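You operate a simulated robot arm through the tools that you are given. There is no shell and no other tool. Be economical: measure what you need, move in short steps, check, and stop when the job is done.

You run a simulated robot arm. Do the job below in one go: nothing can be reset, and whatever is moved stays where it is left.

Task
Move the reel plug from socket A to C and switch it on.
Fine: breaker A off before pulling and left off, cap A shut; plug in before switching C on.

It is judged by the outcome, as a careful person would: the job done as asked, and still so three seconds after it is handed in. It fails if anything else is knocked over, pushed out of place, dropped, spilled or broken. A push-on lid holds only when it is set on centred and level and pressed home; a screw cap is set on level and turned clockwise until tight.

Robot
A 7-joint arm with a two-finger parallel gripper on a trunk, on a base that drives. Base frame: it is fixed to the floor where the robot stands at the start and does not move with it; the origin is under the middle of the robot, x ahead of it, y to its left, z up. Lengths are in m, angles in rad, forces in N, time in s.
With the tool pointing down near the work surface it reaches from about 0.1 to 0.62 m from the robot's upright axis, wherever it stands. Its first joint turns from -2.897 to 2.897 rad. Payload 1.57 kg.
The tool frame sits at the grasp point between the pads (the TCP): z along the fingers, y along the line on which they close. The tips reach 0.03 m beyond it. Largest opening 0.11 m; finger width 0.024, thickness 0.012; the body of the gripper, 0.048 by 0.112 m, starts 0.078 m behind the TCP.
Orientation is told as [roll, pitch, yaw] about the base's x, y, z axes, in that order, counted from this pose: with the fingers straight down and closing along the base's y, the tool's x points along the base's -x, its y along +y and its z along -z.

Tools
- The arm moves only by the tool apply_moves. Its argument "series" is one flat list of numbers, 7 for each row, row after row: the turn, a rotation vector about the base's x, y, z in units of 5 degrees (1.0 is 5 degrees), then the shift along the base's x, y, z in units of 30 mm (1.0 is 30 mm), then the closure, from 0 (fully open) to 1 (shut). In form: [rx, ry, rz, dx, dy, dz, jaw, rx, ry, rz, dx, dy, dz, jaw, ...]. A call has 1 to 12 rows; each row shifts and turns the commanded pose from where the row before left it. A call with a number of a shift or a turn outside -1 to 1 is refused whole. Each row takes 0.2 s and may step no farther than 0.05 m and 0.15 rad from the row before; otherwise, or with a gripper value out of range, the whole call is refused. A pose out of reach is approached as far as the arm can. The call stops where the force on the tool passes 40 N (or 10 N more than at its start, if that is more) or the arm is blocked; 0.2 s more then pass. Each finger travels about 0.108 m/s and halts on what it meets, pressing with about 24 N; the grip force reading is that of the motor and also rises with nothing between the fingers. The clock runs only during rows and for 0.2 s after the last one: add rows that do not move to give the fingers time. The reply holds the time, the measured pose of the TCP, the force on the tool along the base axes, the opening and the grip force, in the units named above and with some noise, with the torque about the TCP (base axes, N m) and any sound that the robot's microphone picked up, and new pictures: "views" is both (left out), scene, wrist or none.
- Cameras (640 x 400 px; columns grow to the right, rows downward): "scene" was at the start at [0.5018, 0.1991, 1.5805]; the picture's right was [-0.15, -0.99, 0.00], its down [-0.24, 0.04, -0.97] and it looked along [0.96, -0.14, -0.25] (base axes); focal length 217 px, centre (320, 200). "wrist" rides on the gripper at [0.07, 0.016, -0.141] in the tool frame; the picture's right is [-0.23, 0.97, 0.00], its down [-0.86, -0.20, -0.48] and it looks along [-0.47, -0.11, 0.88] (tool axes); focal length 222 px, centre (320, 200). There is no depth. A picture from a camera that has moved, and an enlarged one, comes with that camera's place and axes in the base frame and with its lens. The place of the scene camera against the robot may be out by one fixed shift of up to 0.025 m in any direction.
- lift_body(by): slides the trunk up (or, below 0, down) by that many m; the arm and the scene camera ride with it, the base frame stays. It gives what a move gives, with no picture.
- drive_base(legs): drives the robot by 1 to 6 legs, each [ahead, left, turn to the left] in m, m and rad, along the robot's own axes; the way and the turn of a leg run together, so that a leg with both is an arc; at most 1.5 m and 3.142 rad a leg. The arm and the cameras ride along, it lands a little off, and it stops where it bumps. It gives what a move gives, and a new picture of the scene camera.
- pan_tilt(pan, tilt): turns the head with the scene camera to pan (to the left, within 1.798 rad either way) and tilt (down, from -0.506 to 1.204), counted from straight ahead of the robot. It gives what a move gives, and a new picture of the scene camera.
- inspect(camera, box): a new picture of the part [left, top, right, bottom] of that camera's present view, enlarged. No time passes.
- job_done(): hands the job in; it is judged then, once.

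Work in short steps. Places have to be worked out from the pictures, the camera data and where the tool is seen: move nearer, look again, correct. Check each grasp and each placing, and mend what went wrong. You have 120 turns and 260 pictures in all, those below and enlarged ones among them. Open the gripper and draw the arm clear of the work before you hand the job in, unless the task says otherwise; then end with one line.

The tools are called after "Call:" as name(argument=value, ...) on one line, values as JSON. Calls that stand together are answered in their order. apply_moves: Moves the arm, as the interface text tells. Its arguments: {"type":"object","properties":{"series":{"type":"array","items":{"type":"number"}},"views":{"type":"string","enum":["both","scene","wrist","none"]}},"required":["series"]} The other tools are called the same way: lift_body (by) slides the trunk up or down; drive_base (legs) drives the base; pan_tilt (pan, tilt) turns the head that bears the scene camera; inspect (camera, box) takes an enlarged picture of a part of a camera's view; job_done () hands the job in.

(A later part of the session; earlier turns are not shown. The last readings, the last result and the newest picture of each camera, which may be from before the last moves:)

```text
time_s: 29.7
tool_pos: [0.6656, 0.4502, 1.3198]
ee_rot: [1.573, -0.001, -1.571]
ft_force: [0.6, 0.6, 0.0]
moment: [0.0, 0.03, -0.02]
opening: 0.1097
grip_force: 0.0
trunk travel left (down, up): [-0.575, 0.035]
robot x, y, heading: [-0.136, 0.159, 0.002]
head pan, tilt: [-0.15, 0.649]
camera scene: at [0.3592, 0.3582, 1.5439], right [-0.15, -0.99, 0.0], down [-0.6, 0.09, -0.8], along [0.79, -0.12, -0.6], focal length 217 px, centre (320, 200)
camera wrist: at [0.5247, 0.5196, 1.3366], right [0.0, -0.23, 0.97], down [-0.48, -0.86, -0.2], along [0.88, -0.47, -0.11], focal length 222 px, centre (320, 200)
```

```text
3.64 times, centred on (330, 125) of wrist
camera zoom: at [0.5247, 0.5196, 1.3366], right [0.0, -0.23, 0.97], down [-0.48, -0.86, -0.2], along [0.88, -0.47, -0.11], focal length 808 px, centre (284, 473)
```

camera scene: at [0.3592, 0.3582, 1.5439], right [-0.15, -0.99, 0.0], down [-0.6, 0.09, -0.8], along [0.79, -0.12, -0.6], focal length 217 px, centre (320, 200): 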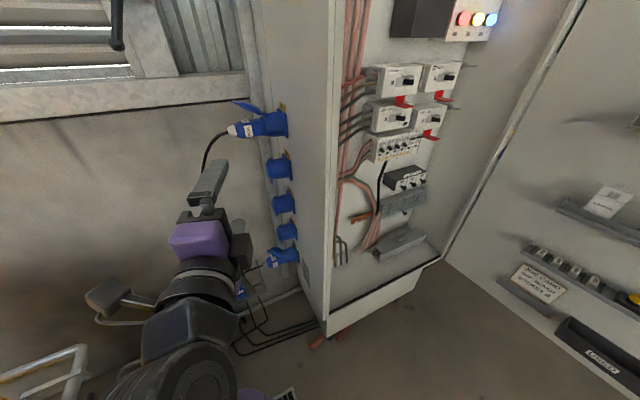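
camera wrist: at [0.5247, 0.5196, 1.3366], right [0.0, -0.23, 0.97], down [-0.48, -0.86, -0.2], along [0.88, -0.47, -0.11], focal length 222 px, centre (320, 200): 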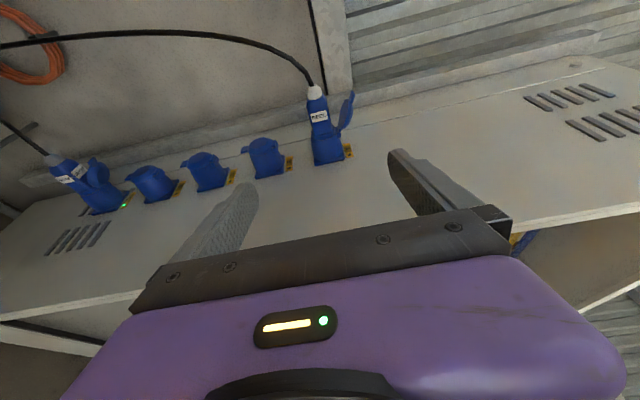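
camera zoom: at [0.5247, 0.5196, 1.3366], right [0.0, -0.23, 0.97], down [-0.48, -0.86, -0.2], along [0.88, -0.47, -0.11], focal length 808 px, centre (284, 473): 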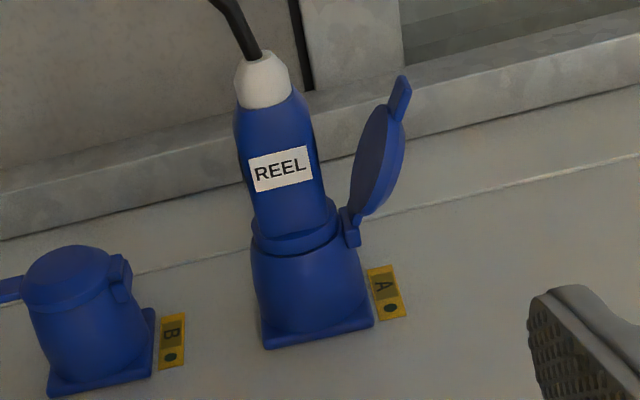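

Everything is clear: sockets A–D labelled top to bottom, lids hinged at the top with a tab at the bottom. Estimates: axis x≈1.03, wall y≈0.36, lid plane y≈0.415, z: A 1.319, C≈1.03. I'll open lid C first; drive forward and lower the trunk.

Call:
drive_base(legs=[[0.13, 0, 0]])

Call:
lift_body(by=-0.25)

Call:
apply_moves(series=[0, 0, -1, 0, 0, -0.5, 1, 0, 0, -1, 0, 0, -0.5, 1, 0, 0, -1, 0, 0, -0.5, 1, 0, 0, -1, 0, 0, -0.5, 1, 0, 0, -1, 0, 0, -0.5, 1], views="both")

```text
time_s: 31.0
tool_pos: [0.795, 0.4509, 1.3213]
ee_rot: [1.572, -0.002, -1.568]
ft_force: [0.2, 0.0, -0.4]
moment: [0.01, 0.01, -0.02]
opening: 0.11
grip_force: 0.0
trunk travel left (down, up): [-0.575, 0.035]
robot x, y, heading: [-0.0052, 0.1559, 0.001]
head pan, tilt: [-0.15, 0.649]
camera scene: at [0.4885, 0.3592, 1.544], right [-0.15, -0.99, 0.0], down [-0.6, 0.09, -0.8], along [0.79, -0.12, -0.6], focal length 217 px, centre (320, 200)
```

scene: 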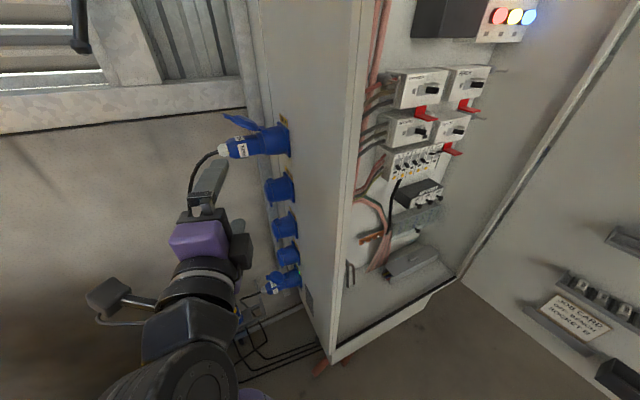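

```text
time_s: 33.6
tool_pos: [0.7954, 0.4513, 1.0695]
ee_rot: [1.572, -0.001, -1.57]
ft_force: [1.0, 0.2, -0.1]
moment: [0.01, 0.0, 0.01]
opening: 0.1103
grip_force: 0.0
trunk travel left (down, up): [-0.325, 0.285]
robot x, y, heading: [-0.0033, 0.155, -0.001]
head pan, tilt: [-0.15, 0.649]
```

```text
time_s: 34.8
tool_pos: [0.7957, 0.4502, 0.9969]
ee_rot: [1.572, 0.0, -2.006]
ft_force: [-0.3, -0.9, -0.5]
moment: [-0.02, 0.0, 0.02]
opening: 0.0002
grip_force: 21.3
trunk travel left (down, up): [-0.325, 0.285]
robot x, y, heading: [-0.0048, 0.1565, -0.002]
head pan, tilt: [-0.15, 0.649]
camera scene: at [0.4888, 0.359, 1.2939], right [-0.15, -0.99, 0.0], down [-0.6, 0.09, -0.8], along [0.79, -0.12, -0.6], focal length 217 px, centre (320, 200)
camera wrist: at [0.6963, 0.5739, 1.0122], right [-0.1, -0.21, 0.97], down [-0.79, -0.57, -0.2], along [0.6, -0.79, -0.11], focal length 222 px, centre (320, 200)
```

scene: 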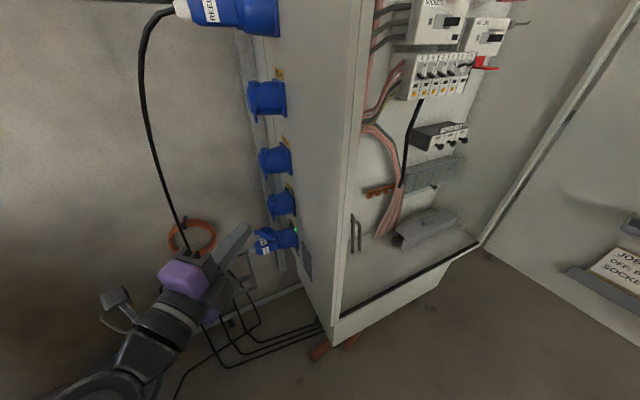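
wrist: 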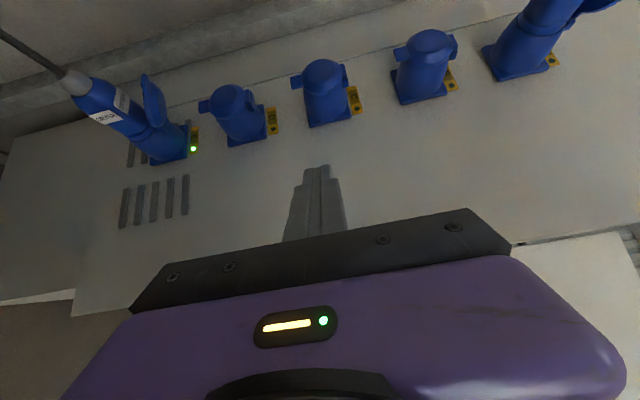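

C is the middle one. Zoom for precise lid/tab position.

Call:
inspect(camera="wrist", box=[260, 40, 400, 140])

```text
4.00 times, centred on (330, 90) of wrist
camera zoom: at [0.6963, 0.5739, 1.0122], right [-0.1, -0.21, 0.97], down [-0.79, -0.57, -0.2], along [0.6, -0.79, -0.11], focal length 888 px, centre (280, 640)
```

zoom: 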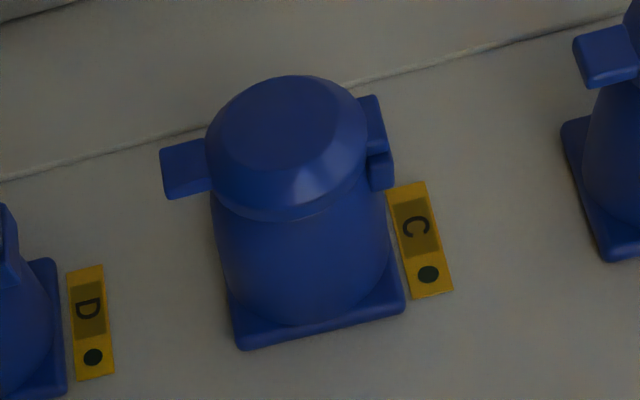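

C refined: centre (1.052, z 1.015), lid face y≈0.42, tab at z 0.966–0.984, y≈0.41. I move to a pre-point below the tab on the rod's own axis.

Call:
apply_moves(series=[0, 0, 0, 0.844, -0.107, -0.272, 1, 0, 0, 0, 0.844, -0.107, -0.272, 1, 0, 0, 0, 0.844, -0.107, -0.272, 1, 0, 0, 0, 0.844, -0.107, -0.272, 1, 0, 0, 0, 0.844, -0.107, -0.272, 1, 0, 0, 0, 0.844, -0.107, -0.272, 1], views="both")

Call:
inspect(camera="wrist", box=[220, 40, 420, 165])

```text
time_s: 36.2
tool_pos: [0.9476, 0.4305, 0.9459]
ee_rot: [1.57, -0.002, -2.005]
ft_force: [0.2, 0.9, -0.8]
moment: [0.03, 0.03, 0.0]
opening: 0.0
grip_force: 21.2
trunk travel left (down, up): [-0.325, 0.285]
robot x, y, heading: [-0.0055, 0.1551, 0.005]
head pan, tilt: [-0.15, 0.649]
camera scene: at [0.4886, 0.3593, 1.2939], right [-0.15, -0.99, 0.0], down [-0.6, 0.09, -0.8], along [0.79, -0.12, -0.6], focal length 217 px, centre (320, 200)
camera wrist: at [0.8486, 0.5542, 0.9623], right [-0.1, -0.21, 0.97], down [-0.79, -0.57, -0.2], along [0.6, -0.79, -0.11], focal length 222 px, centre (320, 200)
```

scene: 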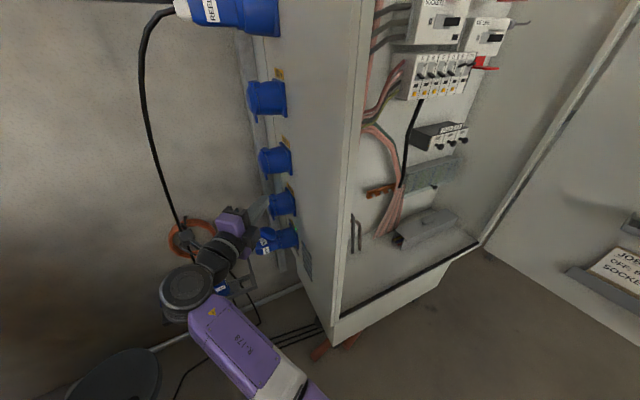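
wrist: 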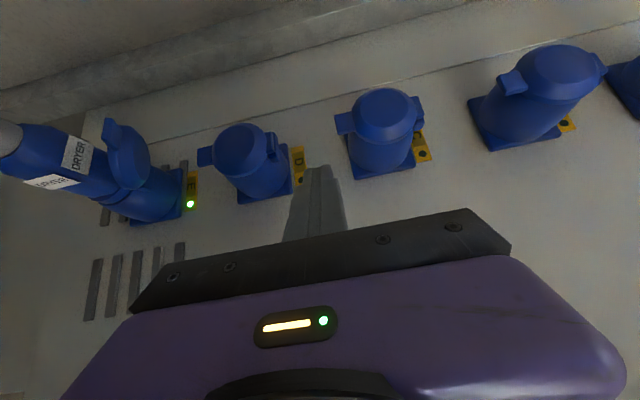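

```text
3.20 times, centred on (320, 102) of wrist
camera zoom: at [0.8486, 0.5542, 0.9623], right [-0.1, -0.21, 0.97], down [-0.79, -0.57, -0.2], along [0.6, -0.79, -0.11], focal length 711 px, centre (320, 512)
```

zoom: 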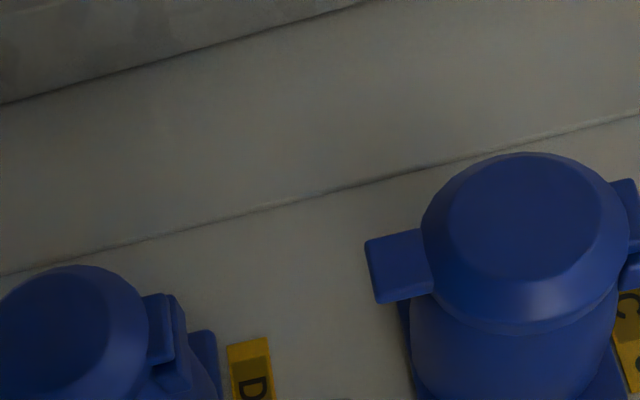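

Tab bottom confirmed at z≈0.968, centre x≈1.047. Slide in along the tool axis beneath the tab, then raise behind it.

Call:
apply_moves(series=[0, 0, 0, 0.755, -0.353, 0, 1, 0, 0, 0, 0.755, -0.353, 0, 1, 0, 0, 0, 0.755, -0.353, 0, 1, 0, 0, 0, 0.755, -0.353, 0, 1, 0, 0, 0, 0, 0, 0.3, 1, 0, 0, 0, 0, 0, 0.3, 1], views="both")

Call:
inspect(camera="wrist", box=[260, 80, 420, 200])

```text
time_s: 37.6
tool_pos: [1.0374, 0.3879, 0.9644]
ee_rot: [1.573, 0.001, -2.005]
ft_force: [-0.1, 0.6, -0.6]
moment: [-0.02, 0.0, 0.01]
opening: 0.0001
grip_force: 21.5
trunk travel left (down, up): [-0.325, 0.285]
robot x, y, heading: [-0.0045, 0.1605, 0.003]
head pan, tilt: [-0.15, 0.649]
camera scene: at [0.4888, 0.3592, 1.2939], right [-0.15, -0.99, 0.0], down [-0.6, 0.09, -0.8], along [0.79, -0.12, -0.6], focal length 217 px, centre (320, 200)
camera wrist: at [0.9385, 0.5119, 0.9802], right [-0.1, -0.2, 0.97], down [-0.79, -0.57, -0.2], along [0.6, -0.79, -0.11], focal length 222 px, centre (320, 200)
```

scene: 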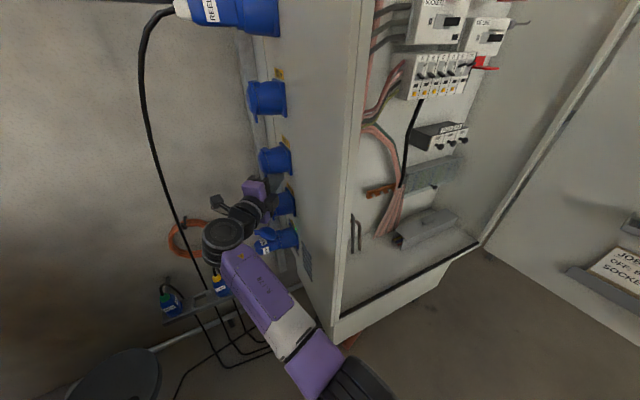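
wrist: 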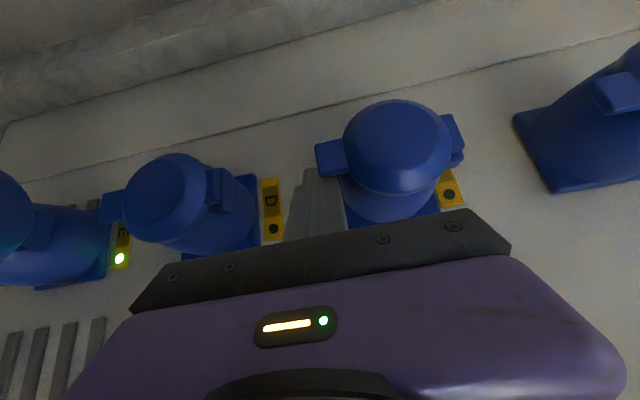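

```text
3.33 times, centred on (340, 140) of wrist
camera zoom: at [0.9385, 0.5119, 0.9802], right [-0.1, -0.2, 0.97], down [-0.79, -0.57, -0.2], along [0.6, -0.79, -0.11], focal length 740 px, centre (253, 400)
```

zoom: 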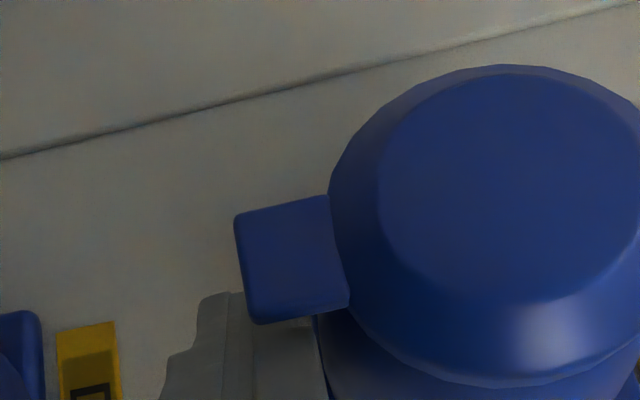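

The finger tip is behind the tab. Pull outward along the lid's arc, first part.

Call:
apply_moves(series=[0, 0, 0, 0, 0.6, 0.1, 1, 0, 0, 0, 0, 0.6, 0.13, 1, 0, 0, 0, 0, 0.457, 0.167, 1, 0, 0, 0, 0, 0.457, 0.18, 1], views="wrist")

```text
time_s: 38.6
tool_pos: [1.0382, 0.4522, 0.9802]
ee_rot: [1.571, -0.002, -2.004]
ft_force: [-1.7, -0.8, -0.2]
moment: [0.0, -0.03, 0.02]
opening: 0.0001
grip_force: 21.2
trunk travel left (down, up): [-0.325, 0.285]
robot x, y, heading: [-0.0045, 0.1605, 0.005]
head pan, tilt: [-0.15, 0.649]
camera wrist: at [0.9388, 0.5756, 0.9975], right [-0.1, -0.2, 0.97], down [-0.79, -0.57, -0.2], along [0.6, -0.79, -0.11], focal length 222 px, centre (320, 200)
```

wrist: 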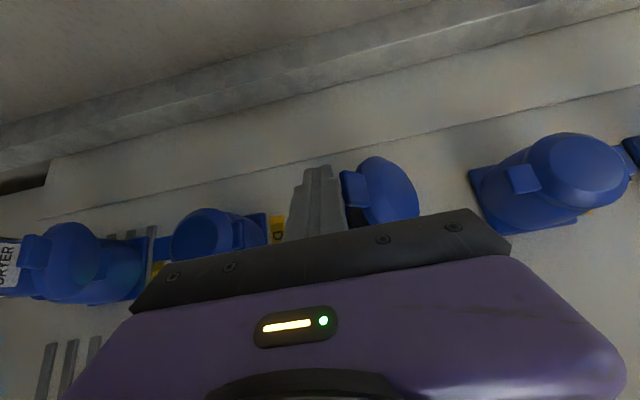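

The lid is opening. Continue the arc.

Call:
apply_moves(series=[0, 0, 0, 0, 0.375, 0.3, 1, 0, 0, 0, 0, 0.375, 0.3, 1, 0, 0, 0, 0, 0.25, 0.417, 1, 0, 0, 0, 0, 0.25, 0.417, 1, 0, 0, 0, 0, 0.093, 0.475, 1, 0, 0, 0, 0, 0.093, 0.475, 1, 0, 0, 0, 0, -0.087, 0.717, 1], views="both")

```text
time_s: 40.2
tool_pos: [1.038, 0.4935, 1.0735]
ee_rot: [1.57, -0.002, -2.004]
ft_force: [-0.1, 0.3, -0.6]
moment: [0.0, 0.01, 0.0]
opening: 0.0
grip_force: 21.2
trunk travel left (down, up): [-0.325, 0.285]
robot x, y, heading: [-0.0082, 0.1566, 0.008]
head pan, tilt: [-0.15, 0.649]
camera scene: at [0.4888, 0.3593, 1.2938], right [-0.15, -0.99, 0.0], down [-0.6, 0.09, -0.8], along [0.79, -0.12, -0.6], focal length 217 px, centre (320, 200)
camera wrist: at [0.9393, 0.6164, 1.0901], right [-0.1, -0.2, 0.97], down [-0.79, -0.58, -0.2], along [0.6, -0.79, -0.11], focal length 222 px, centre (320, 200)
```

scene: 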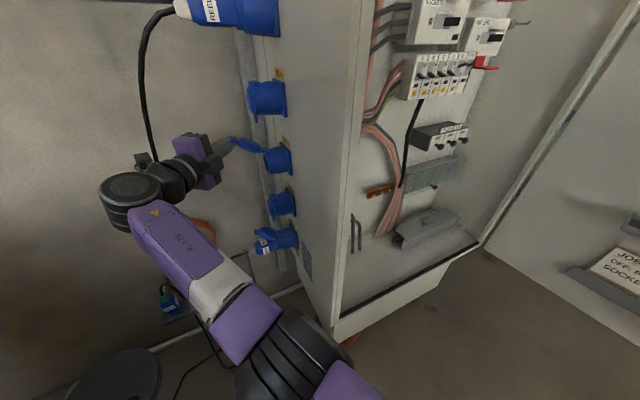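
wrist: 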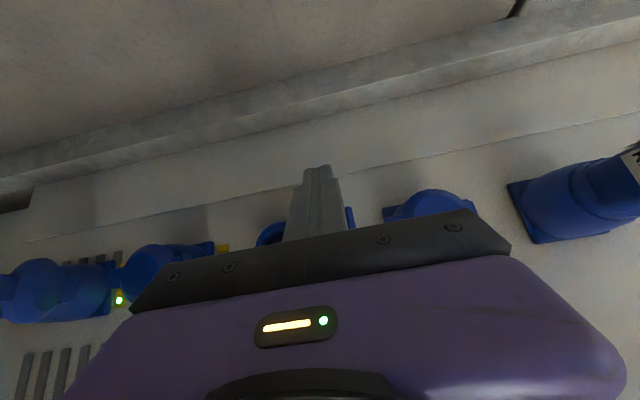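

Lid up at ~110°. Nudge a little more, then drop away and check it stays.

Call:
apply_moves(series=[0, 0, 0, 0, -0.2, 0.5, 1, 0, 0, 0, 0, -0.2, 0.3, 1, 0, 0, 0, 0, 0.3, -0.7, 1, 0, 0, 0, -0.5, 0.8, -0.6, 1, 0, 0, 0, -0.9, 0.8, 0, 1, 0, 0, 0, -0.9, 0.4, 0, 1, 0, 0, 0, -0.9, 0, 0, 1], views="both")

Call:
inspect(camera="wrist", box=[260, 60, 460, 220])

```text
time_s: 40.7
tool_pos: [1.0373, 0.4917, 1.0761]
ee_rot: [1.552, -0.013, -1.993]
ft_force: [-3.2, 7.5, -16.9]
moment: [0.04, -0.2, -0.13]
opening: 0.0
grip_force: 21.2
trunk travel left (down, up): [-0.325, 0.285]
robot x, y, heading: [-0.001, 0.157, 0.004]
head pan, tilt: [-0.15, 0.649]
stopped in row 2: the force on the tool passed its limit at 45 N (the readings are from after the stop); the commanded pose is now the measured one
camera scene: at [0.4892, 0.3605, 1.2935], right [-0.15, -0.99, 0.0], down [-0.6, 0.09, -0.8], along [0.79, -0.12, -0.6], focal length 217 px, centre (320, 200)
camera wrist: at [0.9371, 0.614, 1.0943], right [-0.07, -0.2, 0.98], down [-0.79, -0.58, -0.18], along [0.61, -0.79, -0.12], focal length 222 px, centre (320, 200)
```

scene: 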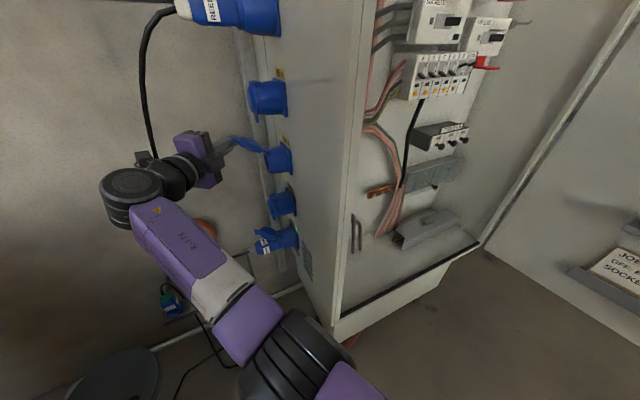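
wrist: 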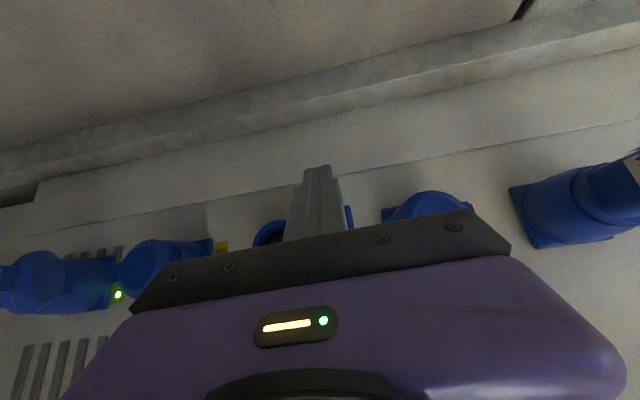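

```text
2.50 times, centred on (360, 140) of wrist
camera zoom: at [0.9371, 0.614, 1.0943], right [-0.07, -0.2, 0.98], down [-0.79, -0.58, -0.18], along [0.61, -0.79, -0.12], focal length 555 px, centre (220, 350)
```

zoom: 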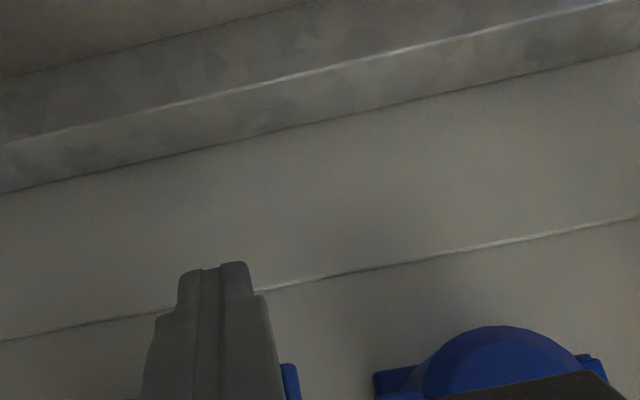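

The lid is at its stop. Drop off and back away.

Call:
apply_moves(series=[0, 0, 0, 0, 0.1, -0.6, 1, 0, 0, 0, -0.3, 0.5, -0.5, 1, 0, 0, 0, -0.9, 0.8, 0, 1, 0, 0, 0, -0.9, 0.8, 0, 1, 0, 0, 0, -0.9, 0.4, 0, 1, 0, 0, 0, -0.9, 0, 0, 1, 0, 0, 0, -0.9, 0, 0, 1], views="both")

Call:
inspect(camera="wrist", box=[240, 80, 440, 220])

```text
time_s: 42.3
tool_pos: [0.8932, 0.5681, 1.0485]
ee_rot: [1.557, -0.011, -1.996]
ft_force: [0.6, 0.4, 0.4]
moment: [0.0, 0.04, 0.02]
opening: 0.0
grip_force: 21.1
trunk travel left (down, up): [-0.325, 0.285]
robot x, y, heading: [-0.0052, 0.1559, -0.0]
head pan, tilt: [-0.15, 0.649]
camera scene: at [0.4889, 0.3597, 1.2939], right [-0.15, -0.99, 0.0], down [-0.6, 0.09, -0.8], along [0.79, -0.12, -0.6], focal length 217 px, centre (320, 200)
camera wrist: at [0.7934, 0.6898, 1.0661], right [-0.08, -0.2, 0.98], down [-0.79, -0.58, -0.18], along [0.61, -0.79, -0.12], focal length 222 px, centre (320, 200)
```

scene: 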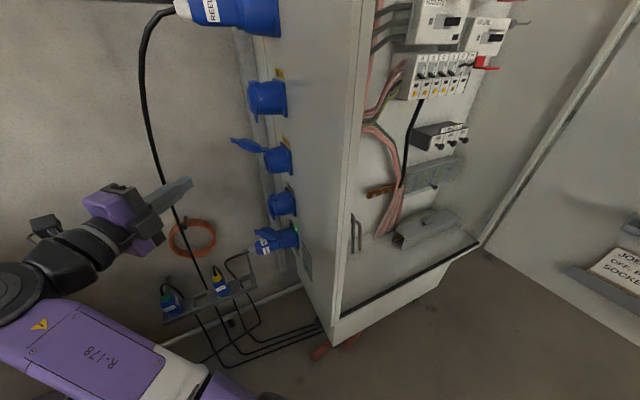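
wrist: 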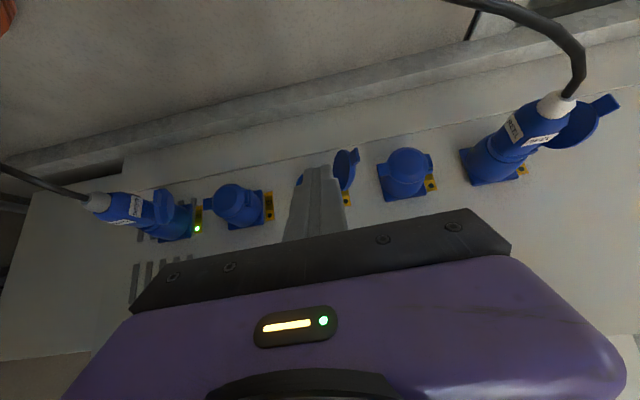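

```text
2.86 times, centred on (340, 150) of wrist
camera zoom: at [0.7934, 0.6898, 1.0661], right [-0.08, -0.2, 0.98], down [-0.79, -0.58, -0.18], along [0.61, -0.79, -0.12], focal length 635 px, centre (263, 343)
```

zoom: 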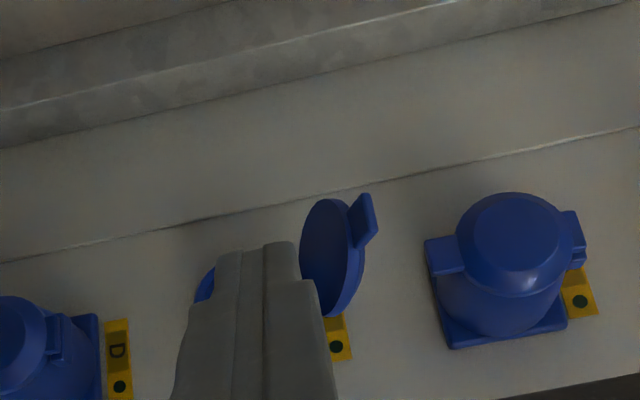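

Lid C stays open. Raise the trunk 0.15 and bring the tool square in front of the REEL plug with the jaws at ~62 mm.

Call:
lift_body(by=0.15)

Call:
apply_moves(series=[0, 0, 0.97, -0.17, -0.57, 0.67, 0.9, 0, 0, 0.97, -0.17, -0.57, 0.67, 0.7, 0, 0, 0.97, -0.17, -0.57, 0.67, 0.4, 0, 0, 0.97, -0.17, -0.57, 0.67, 0.4, 0, 0, 0.97, -0.17, -0.57, 0.67, 0.4, 0.13, -0.16, 0, -0.17, -0.57, 0.67, 0.4], views="both")

Call:
inspect(camera="wrist", box=[260, 40, 420, 200])

```text
time_s: 44.1
tool_pos: [0.8933, 0.5675, 1.1979]
ee_rot: [1.557, -0.011, -1.995]
ft_force: [0.5, 0.5, 0.3]
moment: [-0.02, 0.02, 0.0]
opening: 0.0001
grip_force: 20.7
trunk travel left (down, up): [-0.475, 0.135]
robot x, y, heading: [-0.006, 0.1588, 0.004]
head pan, tilt: [-0.15, 0.649]
```

```text
time_s: 45.5
tool_pos: [0.8614, 0.465, 1.3186]
ee_rot: [1.571, 0.0, -1.571]
ft_force: [0.5, 0.9, -0.6]
moment: [-0.01, 0.0, 0.0]
opening: 0.0662
grip_force: 0.1
trunk travel left (down, up): [-0.475, 0.135]
robot x, y, heading: [-0.0084, 0.1552, 0.008]
head pan, tilt: [-0.15, 0.649]
camera scene: at [0.4888, 0.3598, 1.4438], right [-0.15, -0.99, 0.0], down [-0.6, 0.09, -0.8], along [0.79, -0.12, -0.6], focal length 217 px, centre (320, 200)
camera wrist: at [0.7209, 0.5349, 1.3356], right [0.0, -0.23, 0.97], down [-0.48, -0.85, -0.2], along [0.88, -0.47, -0.11], focal length 222 px, centre (320, 200)
```

scene: 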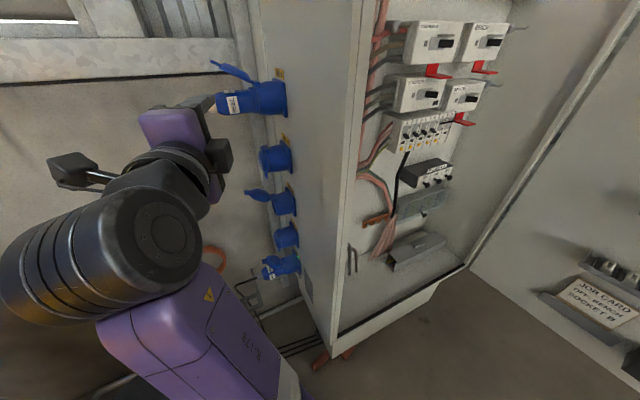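
wrist: 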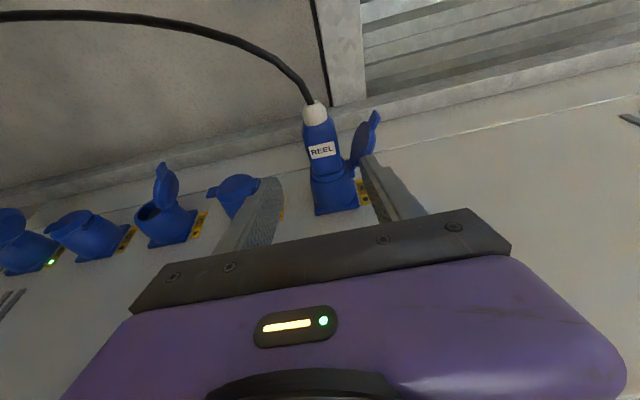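

```text
2.50 times, centred on (340, 120) of wrist
camera zoom: at [0.7209, 0.5349, 1.3356], right [0.0, -0.23, 0.97], down [-0.48, -0.85, -0.2], along [0.88, -0.47, -0.11], focal length 555 px, centre (270, 400)
```

zoom: 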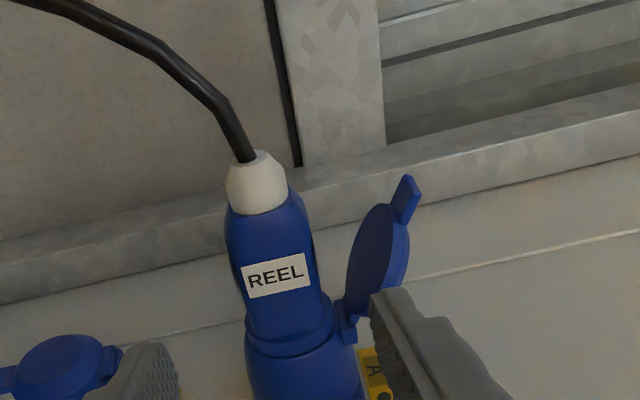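

Plug axis at z≈1.320; grasp at y≈0.469 to clear the lid. Advance with jaws at ~60 mm.

Call:
apply_moves(series=[0, 0, 0, 0.9, 0.13, 0.05, 0.455, 0, 0, 0, 0.9, 0, 0, 0.455, 0, 0, 0, 0.9, 0, 0, 0.455, 0, 0, 0, 0.9, 0, 0, 0.455, 0, 0, 0, 0.9, 0, 0, 0.455], views="both")

Call:
inspect(camera="wrist", box=[240, 60, 440, 220])

```text
time_s: 46.7
tool_pos: [0.9984, 0.4697, 1.3207]
ee_rot: [1.571, 0.005, -1.571]
ft_force: [-0.2, 0.3, 0.7]
moment: [-0.01, -0.01, 0.02]
opening: 0.0601
grip_force: 0.1
trunk travel left (down, up): [-0.475, 0.135]
robot x, y, heading: [-0.0051, 0.1623, 0.003]
head pan, tilt: [-0.15, 0.649]
camera scene: at [0.4885, 0.3598, 1.4439], right [-0.15, -0.99, 0.0], down [-0.6, 0.09, -0.8], along [0.79, -0.12, -0.6], focal length 217 px, centre (320, 200)
camera wrist: at [0.8566, 0.5394, 1.3373], right [0.0, -0.23, 0.97], down [-0.48, -0.85, -0.2], along [0.88, -0.47, -0.11], focal length 222 px, centre (320, 200)
```

scene: 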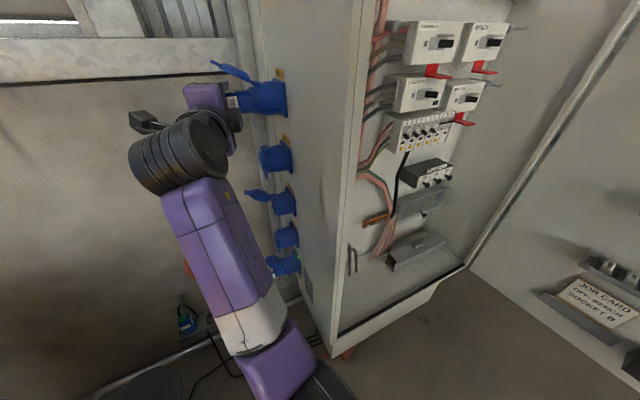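
wrist: 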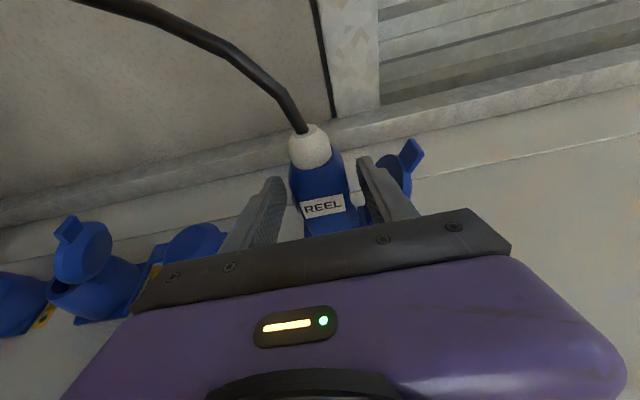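

```text
2.50 times, centred on (340, 140) of wrist
camera zoom: at [0.8566, 0.5394, 1.3373], right [0.0, -0.23, 0.97], down [-0.48, -0.85, -0.2], along [0.88, -0.47, -0.11], focal length 555 px, centre (270, 350)
```

zoom: 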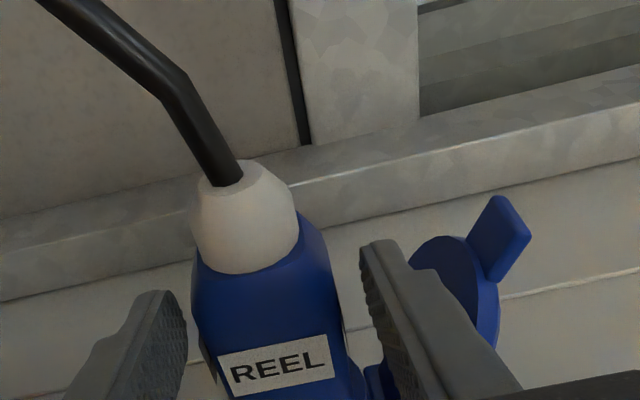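

Fingers straddle the plug cleanly. Advance 32 mm and close.

Call:
apply_moves(series=[0, 0, 0, 0.55, 0, 0, 0.455, 0, 0, 0, 0.5, 0, 0, 0.455, 0, 0, 0, 0, 0, 0, 1, 0, 0, 0, 0, 0, 0, 1, 0, 0, 0, 0, 0, 0, 1], views="wrist")

Call:
inspect(camera="wrist", box=[240, 80, 440, 240])

```text
time_s: 47.9
tool_pos: [1.029, 0.4691, 1.3198]
ee_rot: [1.569, 0.001, -1.572]
ft_force: [1.0, -0.9, -0.2]
moment: [-0.01, 0.04, 0.01]
opening: 0.0416
grip_force: 24.5
trunk travel left (down, up): [-0.475, 0.135]
robot x, y, heading: [-0.007, 0.161, 0.004]
head pan, tilt: [-0.15, 0.649]
camera wrist: at [0.8882, 0.539, 1.3366], right [0.0, -0.23, 0.97], down [-0.48, -0.85, -0.2], along [0.88, -0.47, -0.11], focal length 222 px, centre (320, 200)
```

wrist: 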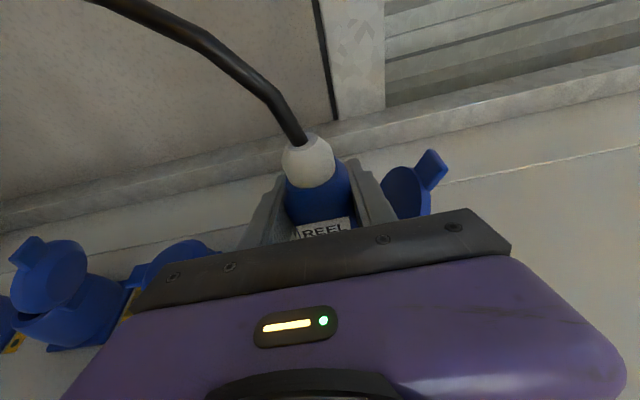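

```text
2.50 times, centred on (340, 160) of wrist
camera zoom: at [0.8882, 0.539, 1.3366], right [0.0, -0.23, 0.97], down [-0.48, -0.85, -0.2], along [0.88, -0.47, -0.11], focal length 555 px, centre (270, 300)
```

zoom: 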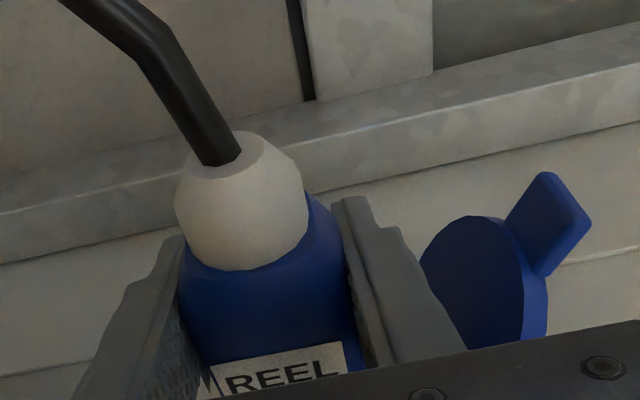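

Grip is firm (41.6 mm). Pull straight out (+y) in modest steps.

Call:
apply_moves(series=[0, 0, 0, 0, 0.3, 0, 1, 0, 0, 0, 0, 0.3, 0, 1, 0, 0, 0, 0, 0.3, 0, 1, 0, 0, 0, 0, 0.3, 0, 1], views="wrist")

```text
time_s: 48.9
tool_pos: [1.0294, 0.5055, 1.321]
ee_rot: [1.571, 0.002, -1.57]
ft_force: [-0.2, 0.1, 0.2]
moment: [0.04, 0.02, 0.03]
opening: 0.0417
grip_force: 24.0
trunk travel left (down, up): [-0.475, 0.135]
robot x, y, heading: [-0.0048, 0.1582, 0.006]
head pan, tilt: [-0.15, 0.649]
camera wrist: at [0.8877, 0.5755, 1.337], right [0.0, -0.23, 0.97], down [-0.48, -0.85, -0.2], along [0.88, -0.47, -0.11], focal length 222 px, centre (320, 200)
```

wrist: 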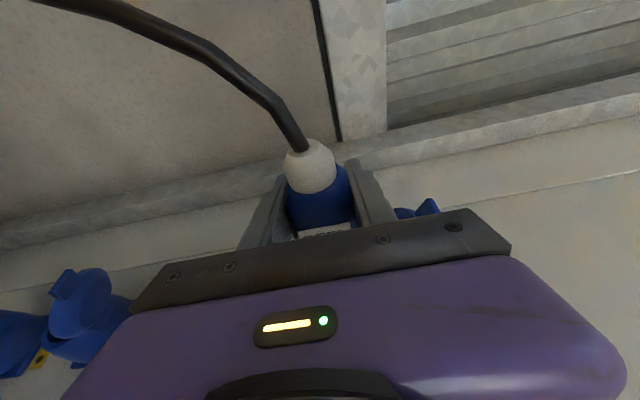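

The plug is coming out with the gripper. Pull on to y≈0.62 so the nose clears B and lid C.

Call:
apply_moves(series=[0, 0, 0, 0, 0.76, 0, 1, 0, 0, 0, 0, 0.76, 0, 1, 0, 0, 0, 0, 0.76, 0, 1, 0, 0, 0, 0, 0.76, 0, 1, 0, 0, 0, 0, 0.76, 0, 1], views="both")

Call:
inspect(camera="scene", box=[160, 40, 320, 200])

```text
time_s: 50.1
tool_pos: [1.0309, 0.6186, 1.3198]
ee_rot: [1.572, 0.002, -1.573]
ft_force: [0.1, 0.2, 0.0]
moment: [0.03, 0.0, -0.01]
opening: 0.0416
grip_force: 23.8
trunk travel left (down, up): [-0.475, 0.135]
robot x, y, heading: [-0.0044, 0.1571, 0.007]
head pan, tilt: [-0.15, 0.649]
camera scene: at [0.4889, 0.3595, 1.4438], right [-0.15, -0.99, 0.0], down [-0.6, 0.09, -0.8], along [0.79, -0.12, -0.6], focal length 217 px, centre (320, 200)
camera wrist: at [0.8889, 0.6887, 1.3367], right [0.0, -0.23, 0.97], down [-0.48, -0.85, -0.2], along [0.88, -0.47, -0.11], focal length 222 px, centre (320, 200)
```

scene: 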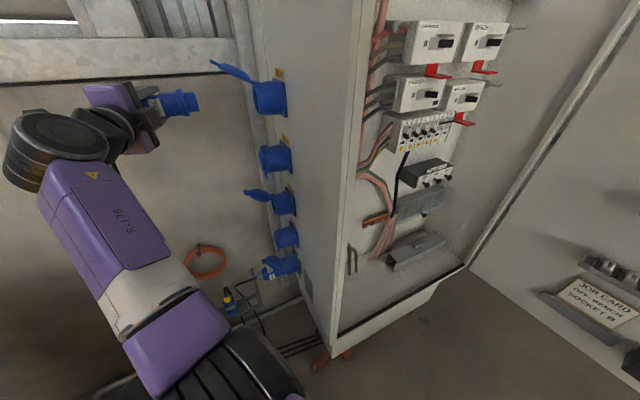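
wrist: 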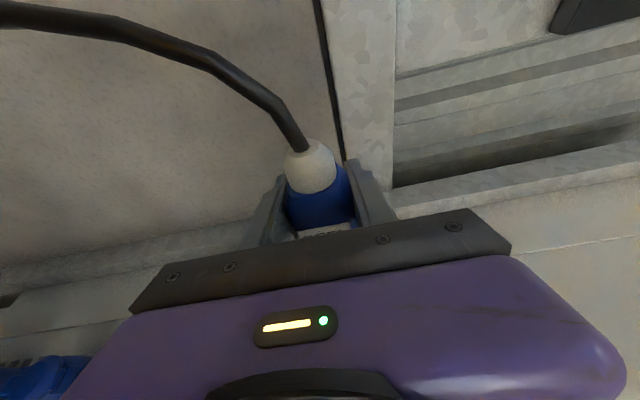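

```text
2.50 times, centred on (240, 120) of scene
camera zoom: at [0.4889, 0.3595, 1.4438], right [-0.15, -0.99, 0.0], down [-0.6, 0.09, -0.8], along [0.79, -0.12, -0.6], focal length 542 px, centre (520, 400)
```

zoom: 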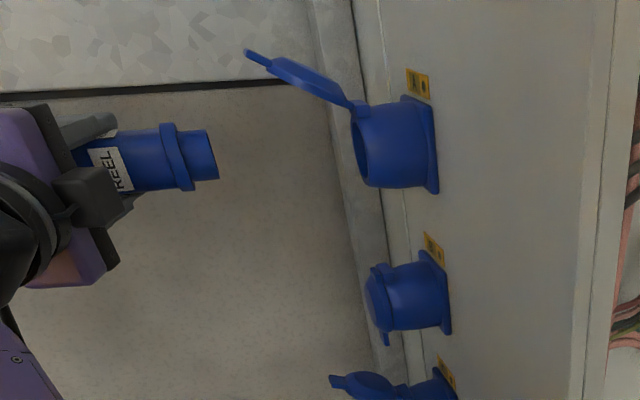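

Plug is free. Lower the trunk 0.305 m to the height of C, keeping y≈0.62.

Call:
lift_body(by=-0.305)

Call:
apply_moves(series=[0, 0, 0, 0, 0, 0, 1], views="both")

Call:
inspect(camera="scene", box=[140, 0, 300, 160])

```text
time_s: 53.1
tool_pos: [1.03, 0.6191, 1.015]
ee_rot: [1.571, 0.0, -1.572]
ft_force: [-0.1, -1.2, -0.3]
moment: [0.04, 0.0, 0.02]
opening: 0.0418
grip_force: 24.4
trunk travel left (down, up): [-0.17, 0.44]
robot x, y, heading: [-0.004, 0.1599, 0.004]
head pan, tilt: [-0.15, 0.649]
```

```text
time_s: 53.5
tool_pos: [1.0298, 0.6185, 1.0151]
ee_rot: [1.57, 0.0, -1.571]
ft_force: [-0.4, 0.3, 0.1]
moment: [0.05, 0.04, -0.02]
opening: 0.0415
grip_force: 23.6
trunk travel left (down, up): [-0.17, 0.44]
robot x, y, heading: [-0.0095, 0.1554, 0.002]
head pan, tilt: [-0.15, 0.649]
camera scene: at [0.4888, 0.3597, 1.1389], right [-0.15, -0.99, 0.0], down [-0.6, 0.09, -0.8], along [0.79, -0.12, -0.6], focal length 217 px, centre (320, 200)
camera wrist: at [0.8887, 0.6887, 1.0316], right [0.0, -0.23, 0.97], down [-0.48, -0.85, -0.2], along [0.88, -0.47, -0.11], focal length 222 px, centre (320, 200)
```

scene: 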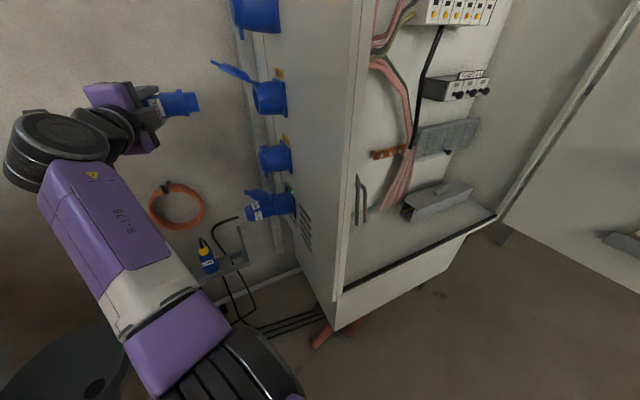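
wrist: 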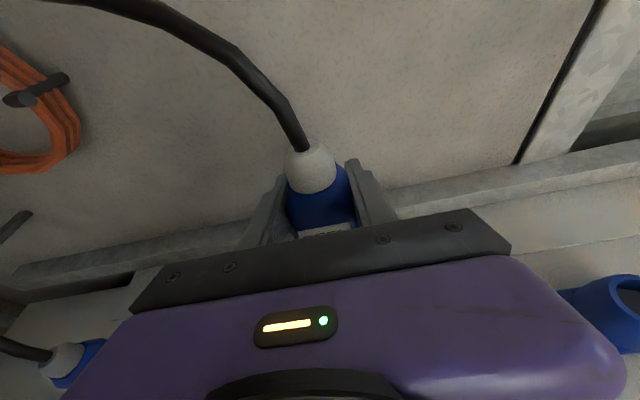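

```text
2.50 times, centred on (220, 80) of scene
camera zoom: at [0.4888, 0.3597, 1.1389], right [-0.15, -0.99, 0.0], down [-0.6, 0.09, -0.8], along [0.79, -0.12, -0.6], focal length 542 px, centre (570, 500)
```

zoom: 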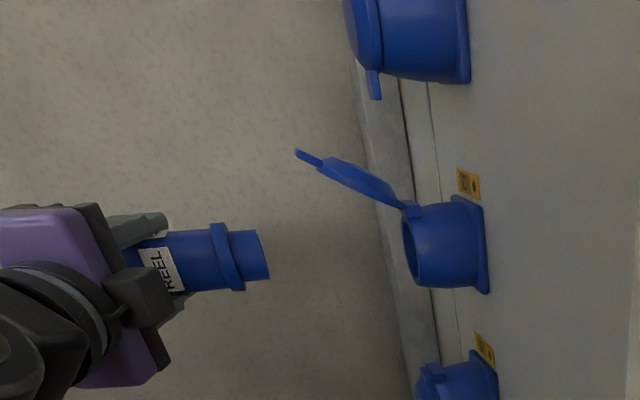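

The camera comparison shows C now sits exactly where A did relative to the robot, so x=1.029, z=1.015 is aligned. Advance toward C, pausing before the mouth.

Call:
apply_moves(series=[0, 0, 0, 0, -0.8, 0, 1, 0, 0, 0, 0, -0.8, 0, 1, 0, 0, 0, 0, -0.8, 0, 1, 0, 0, 0, 0, -0.6, 0, 1], views="both")

Call:
inspect(camera="scene", box=[180, 20, 310, 150])

```text
time_s: 54.5
tool_pos: [1.0295, 0.5277, 1.0171]
ee_rot: [1.572, 0.0, -1.572]
ft_force: [-0.2, -0.2, -0.3]
moment: [0.05, 0.01, -0.01]
opening: 0.0417
grip_force: 24.4
trunk travel left (down, up): [-0.17, 0.44]
robot x, y, heading: [-0.0045, 0.1565, 0.009]
head pan, tilt: [-0.15, 0.649]
camera scene: at [0.4887, 0.3599, 1.1389], right [-0.15, -0.99, 0.0], down [-0.6, 0.09, -0.8], along [0.79, -0.12, -0.6], focal length 217 px, centre (320, 200)
camera wrist: at [0.8888, 0.5988, 1.0322], right [0.0, -0.23, 0.97], down [-0.48, -0.85, -0.2], along [0.88, -0.47, -0.11], focal length 222 px, centre (320, 200)
```

scene: 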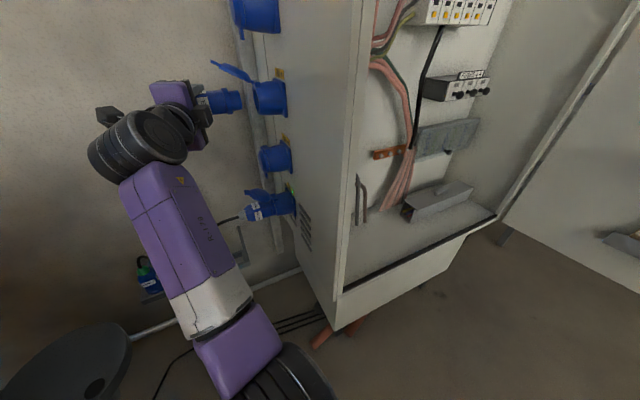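
wrist: 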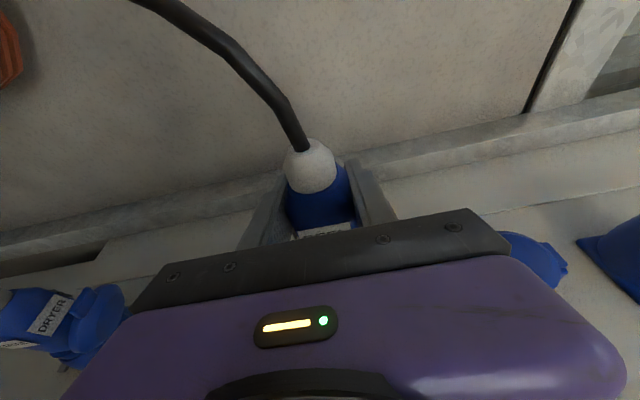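

```text
3.08 times, centred on (245, 85) of scene
camera zoom: at [0.4887, 0.3599, 1.1389], right [-0.15, -0.99, 0.0], down [-0.6, 0.09, -0.8], along [0.79, -0.12, -0.6], focal length 667 px, centre (551, 554)
```

zoom: 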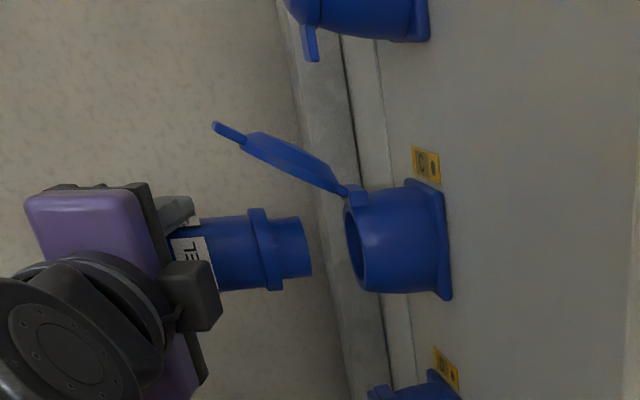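

Well aligned. Insert in small steps to y≈0.469.

Call:
apply_moves(series=[0, 0, 0, 0, -0.3, 0, 1, 0, 0, 0, 0, -0.3, 0, 1, 0, 0, 0, 0, -0.3, 0, 1, 0, 0, 0, 0, -0.3, 0, 1, 0, 0, 0, 0, -0.3, 0, 1, 0, 0, 0, 0, -0.3, 0, 1, 0, 0, 0, 0, -0.15, 0, 1], views="both")

Call:
inspect(camera="scene", box=[180, 20, 310, 150])

```text
time_s: 56.1
tool_pos: [1.0289, 0.4723, 1.0157]
ee_rot: [1.571, 0.0, -1.571]
ft_force: [-9.3, 18.8, -1.4]
moment: [-0.11, -0.02, 0.14]
opening: 0.0415
grip_force: 24.1
trunk travel left (down, up): [-0.17, 0.44]
robot x, y, heading: [-0.0065, 0.1576, 0.004]
head pan, tilt: [-0.15, 0.649]
camera scene: at [0.4885, 0.3604, 1.1388], right [-0.15, -0.99, 0.0], down [-0.6, 0.09, -0.8], along [0.79, -0.12, -0.6], focal length 217 px, centre (320, 200)
camera wrist: at [0.888, 0.5419, 1.032], right [0.0, -0.23, 0.97], down [-0.48, -0.86, -0.2], along [0.88, -0.47, -0.11], focal length 222 px, centre (320, 200)
```

scene: 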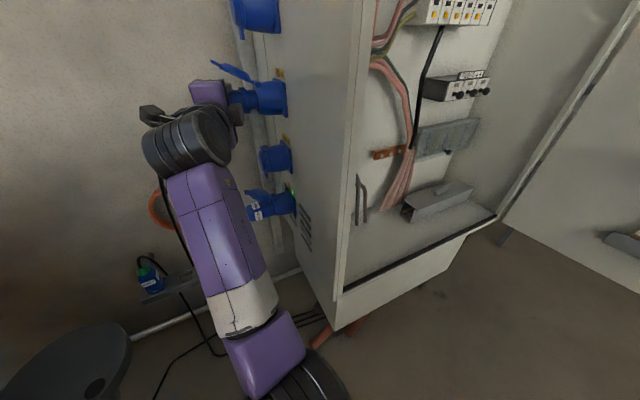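
wrist: 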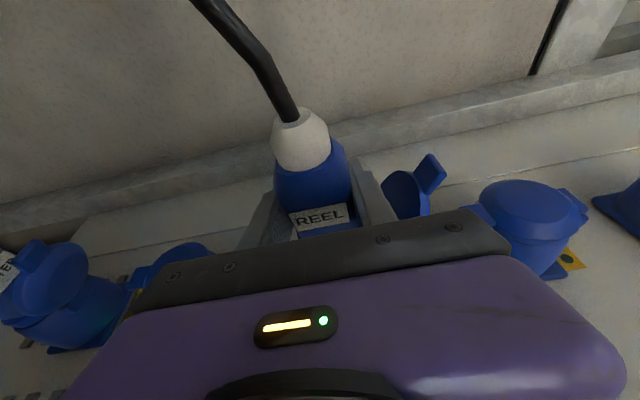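

```text
3.08 times, centred on (245, 85) of scene
camera zoom: at [0.4885, 0.3604, 1.1388], right [-0.15, -0.99, 0.0], down [-0.6, 0.09, -0.8], along [0.79, -0.12, -0.6], focal length 667 px, centre (551, 554)
```

zoom: 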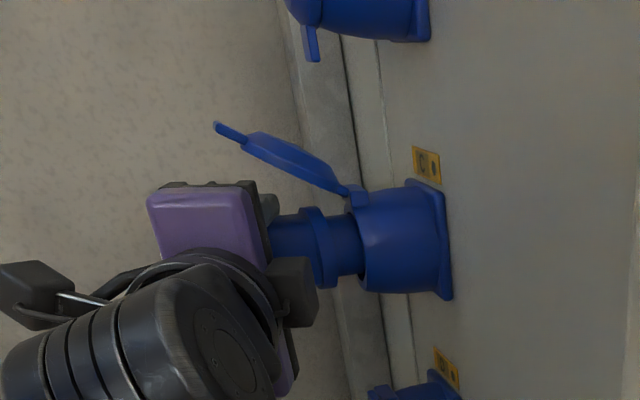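

The plug slipped back in the grip instead of seating; a side force of −9 N in x hints at slight misalignment. Look closely at it.

Call:
inspect(camera="wrist", box=[240, 90, 440, 250])

Call:
inspect(camera="scene", box=[220, 60, 300, 130])

```text
2.50 times, centred on (340, 170) of wrist
camera zoom: at [0.888, 0.5419, 1.032], right [0.0, -0.23, 0.97], down [-0.48, -0.86, -0.2], along [0.88, -0.47, -0.11], focal length 555 px, centre (270, 275)
```

zoom: 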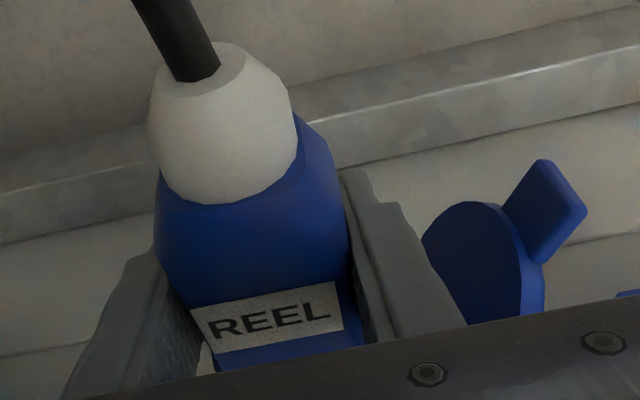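

```text
5.71 times, centred on (260, 95) of scene
camera zoom: at [0.4885, 0.3604, 1.1388], right [-0.15, -0.99, 0.0], down [-0.6, 0.09, -0.8], along [0.79, -0.12, -0.6], focal length 1238 px, centre (663, 800)
```

zoom: 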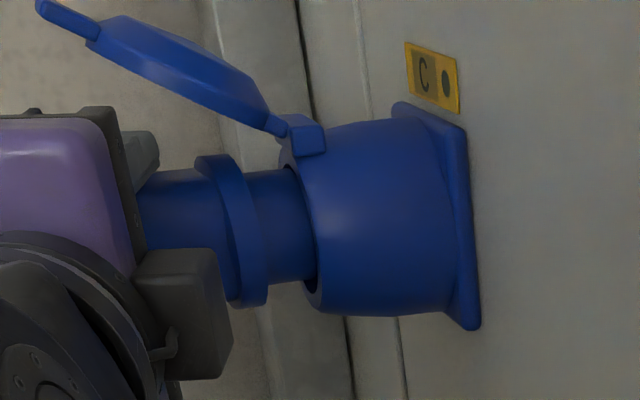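

The nose is in but ~13 mm short of seated. Ease x by −2 mm to see how the lateral force responds.

Call:
apply_moves(series=[0, 0, 0, -0.08, 0, 0, 1, 0, 0, 0, 0, 0, 0, 1], views="none")

```text
time_s: 56.7
tool_pos: [1.0286, 0.4687, 1.016]
ee_rot: [1.57, 0.001, -1.574]
ft_force: [-1.0, 12.0, -0.9]
moment: [-0.25, -0.09, 0.29]
opening: 0.0419
grip_force: 23.5
trunk travel left (down, up): [-0.17, 0.44]
robot x, y, heading: [-0.0104, 0.1576, 0.004]
head pan, tilt: [-0.15, 0.649]
```

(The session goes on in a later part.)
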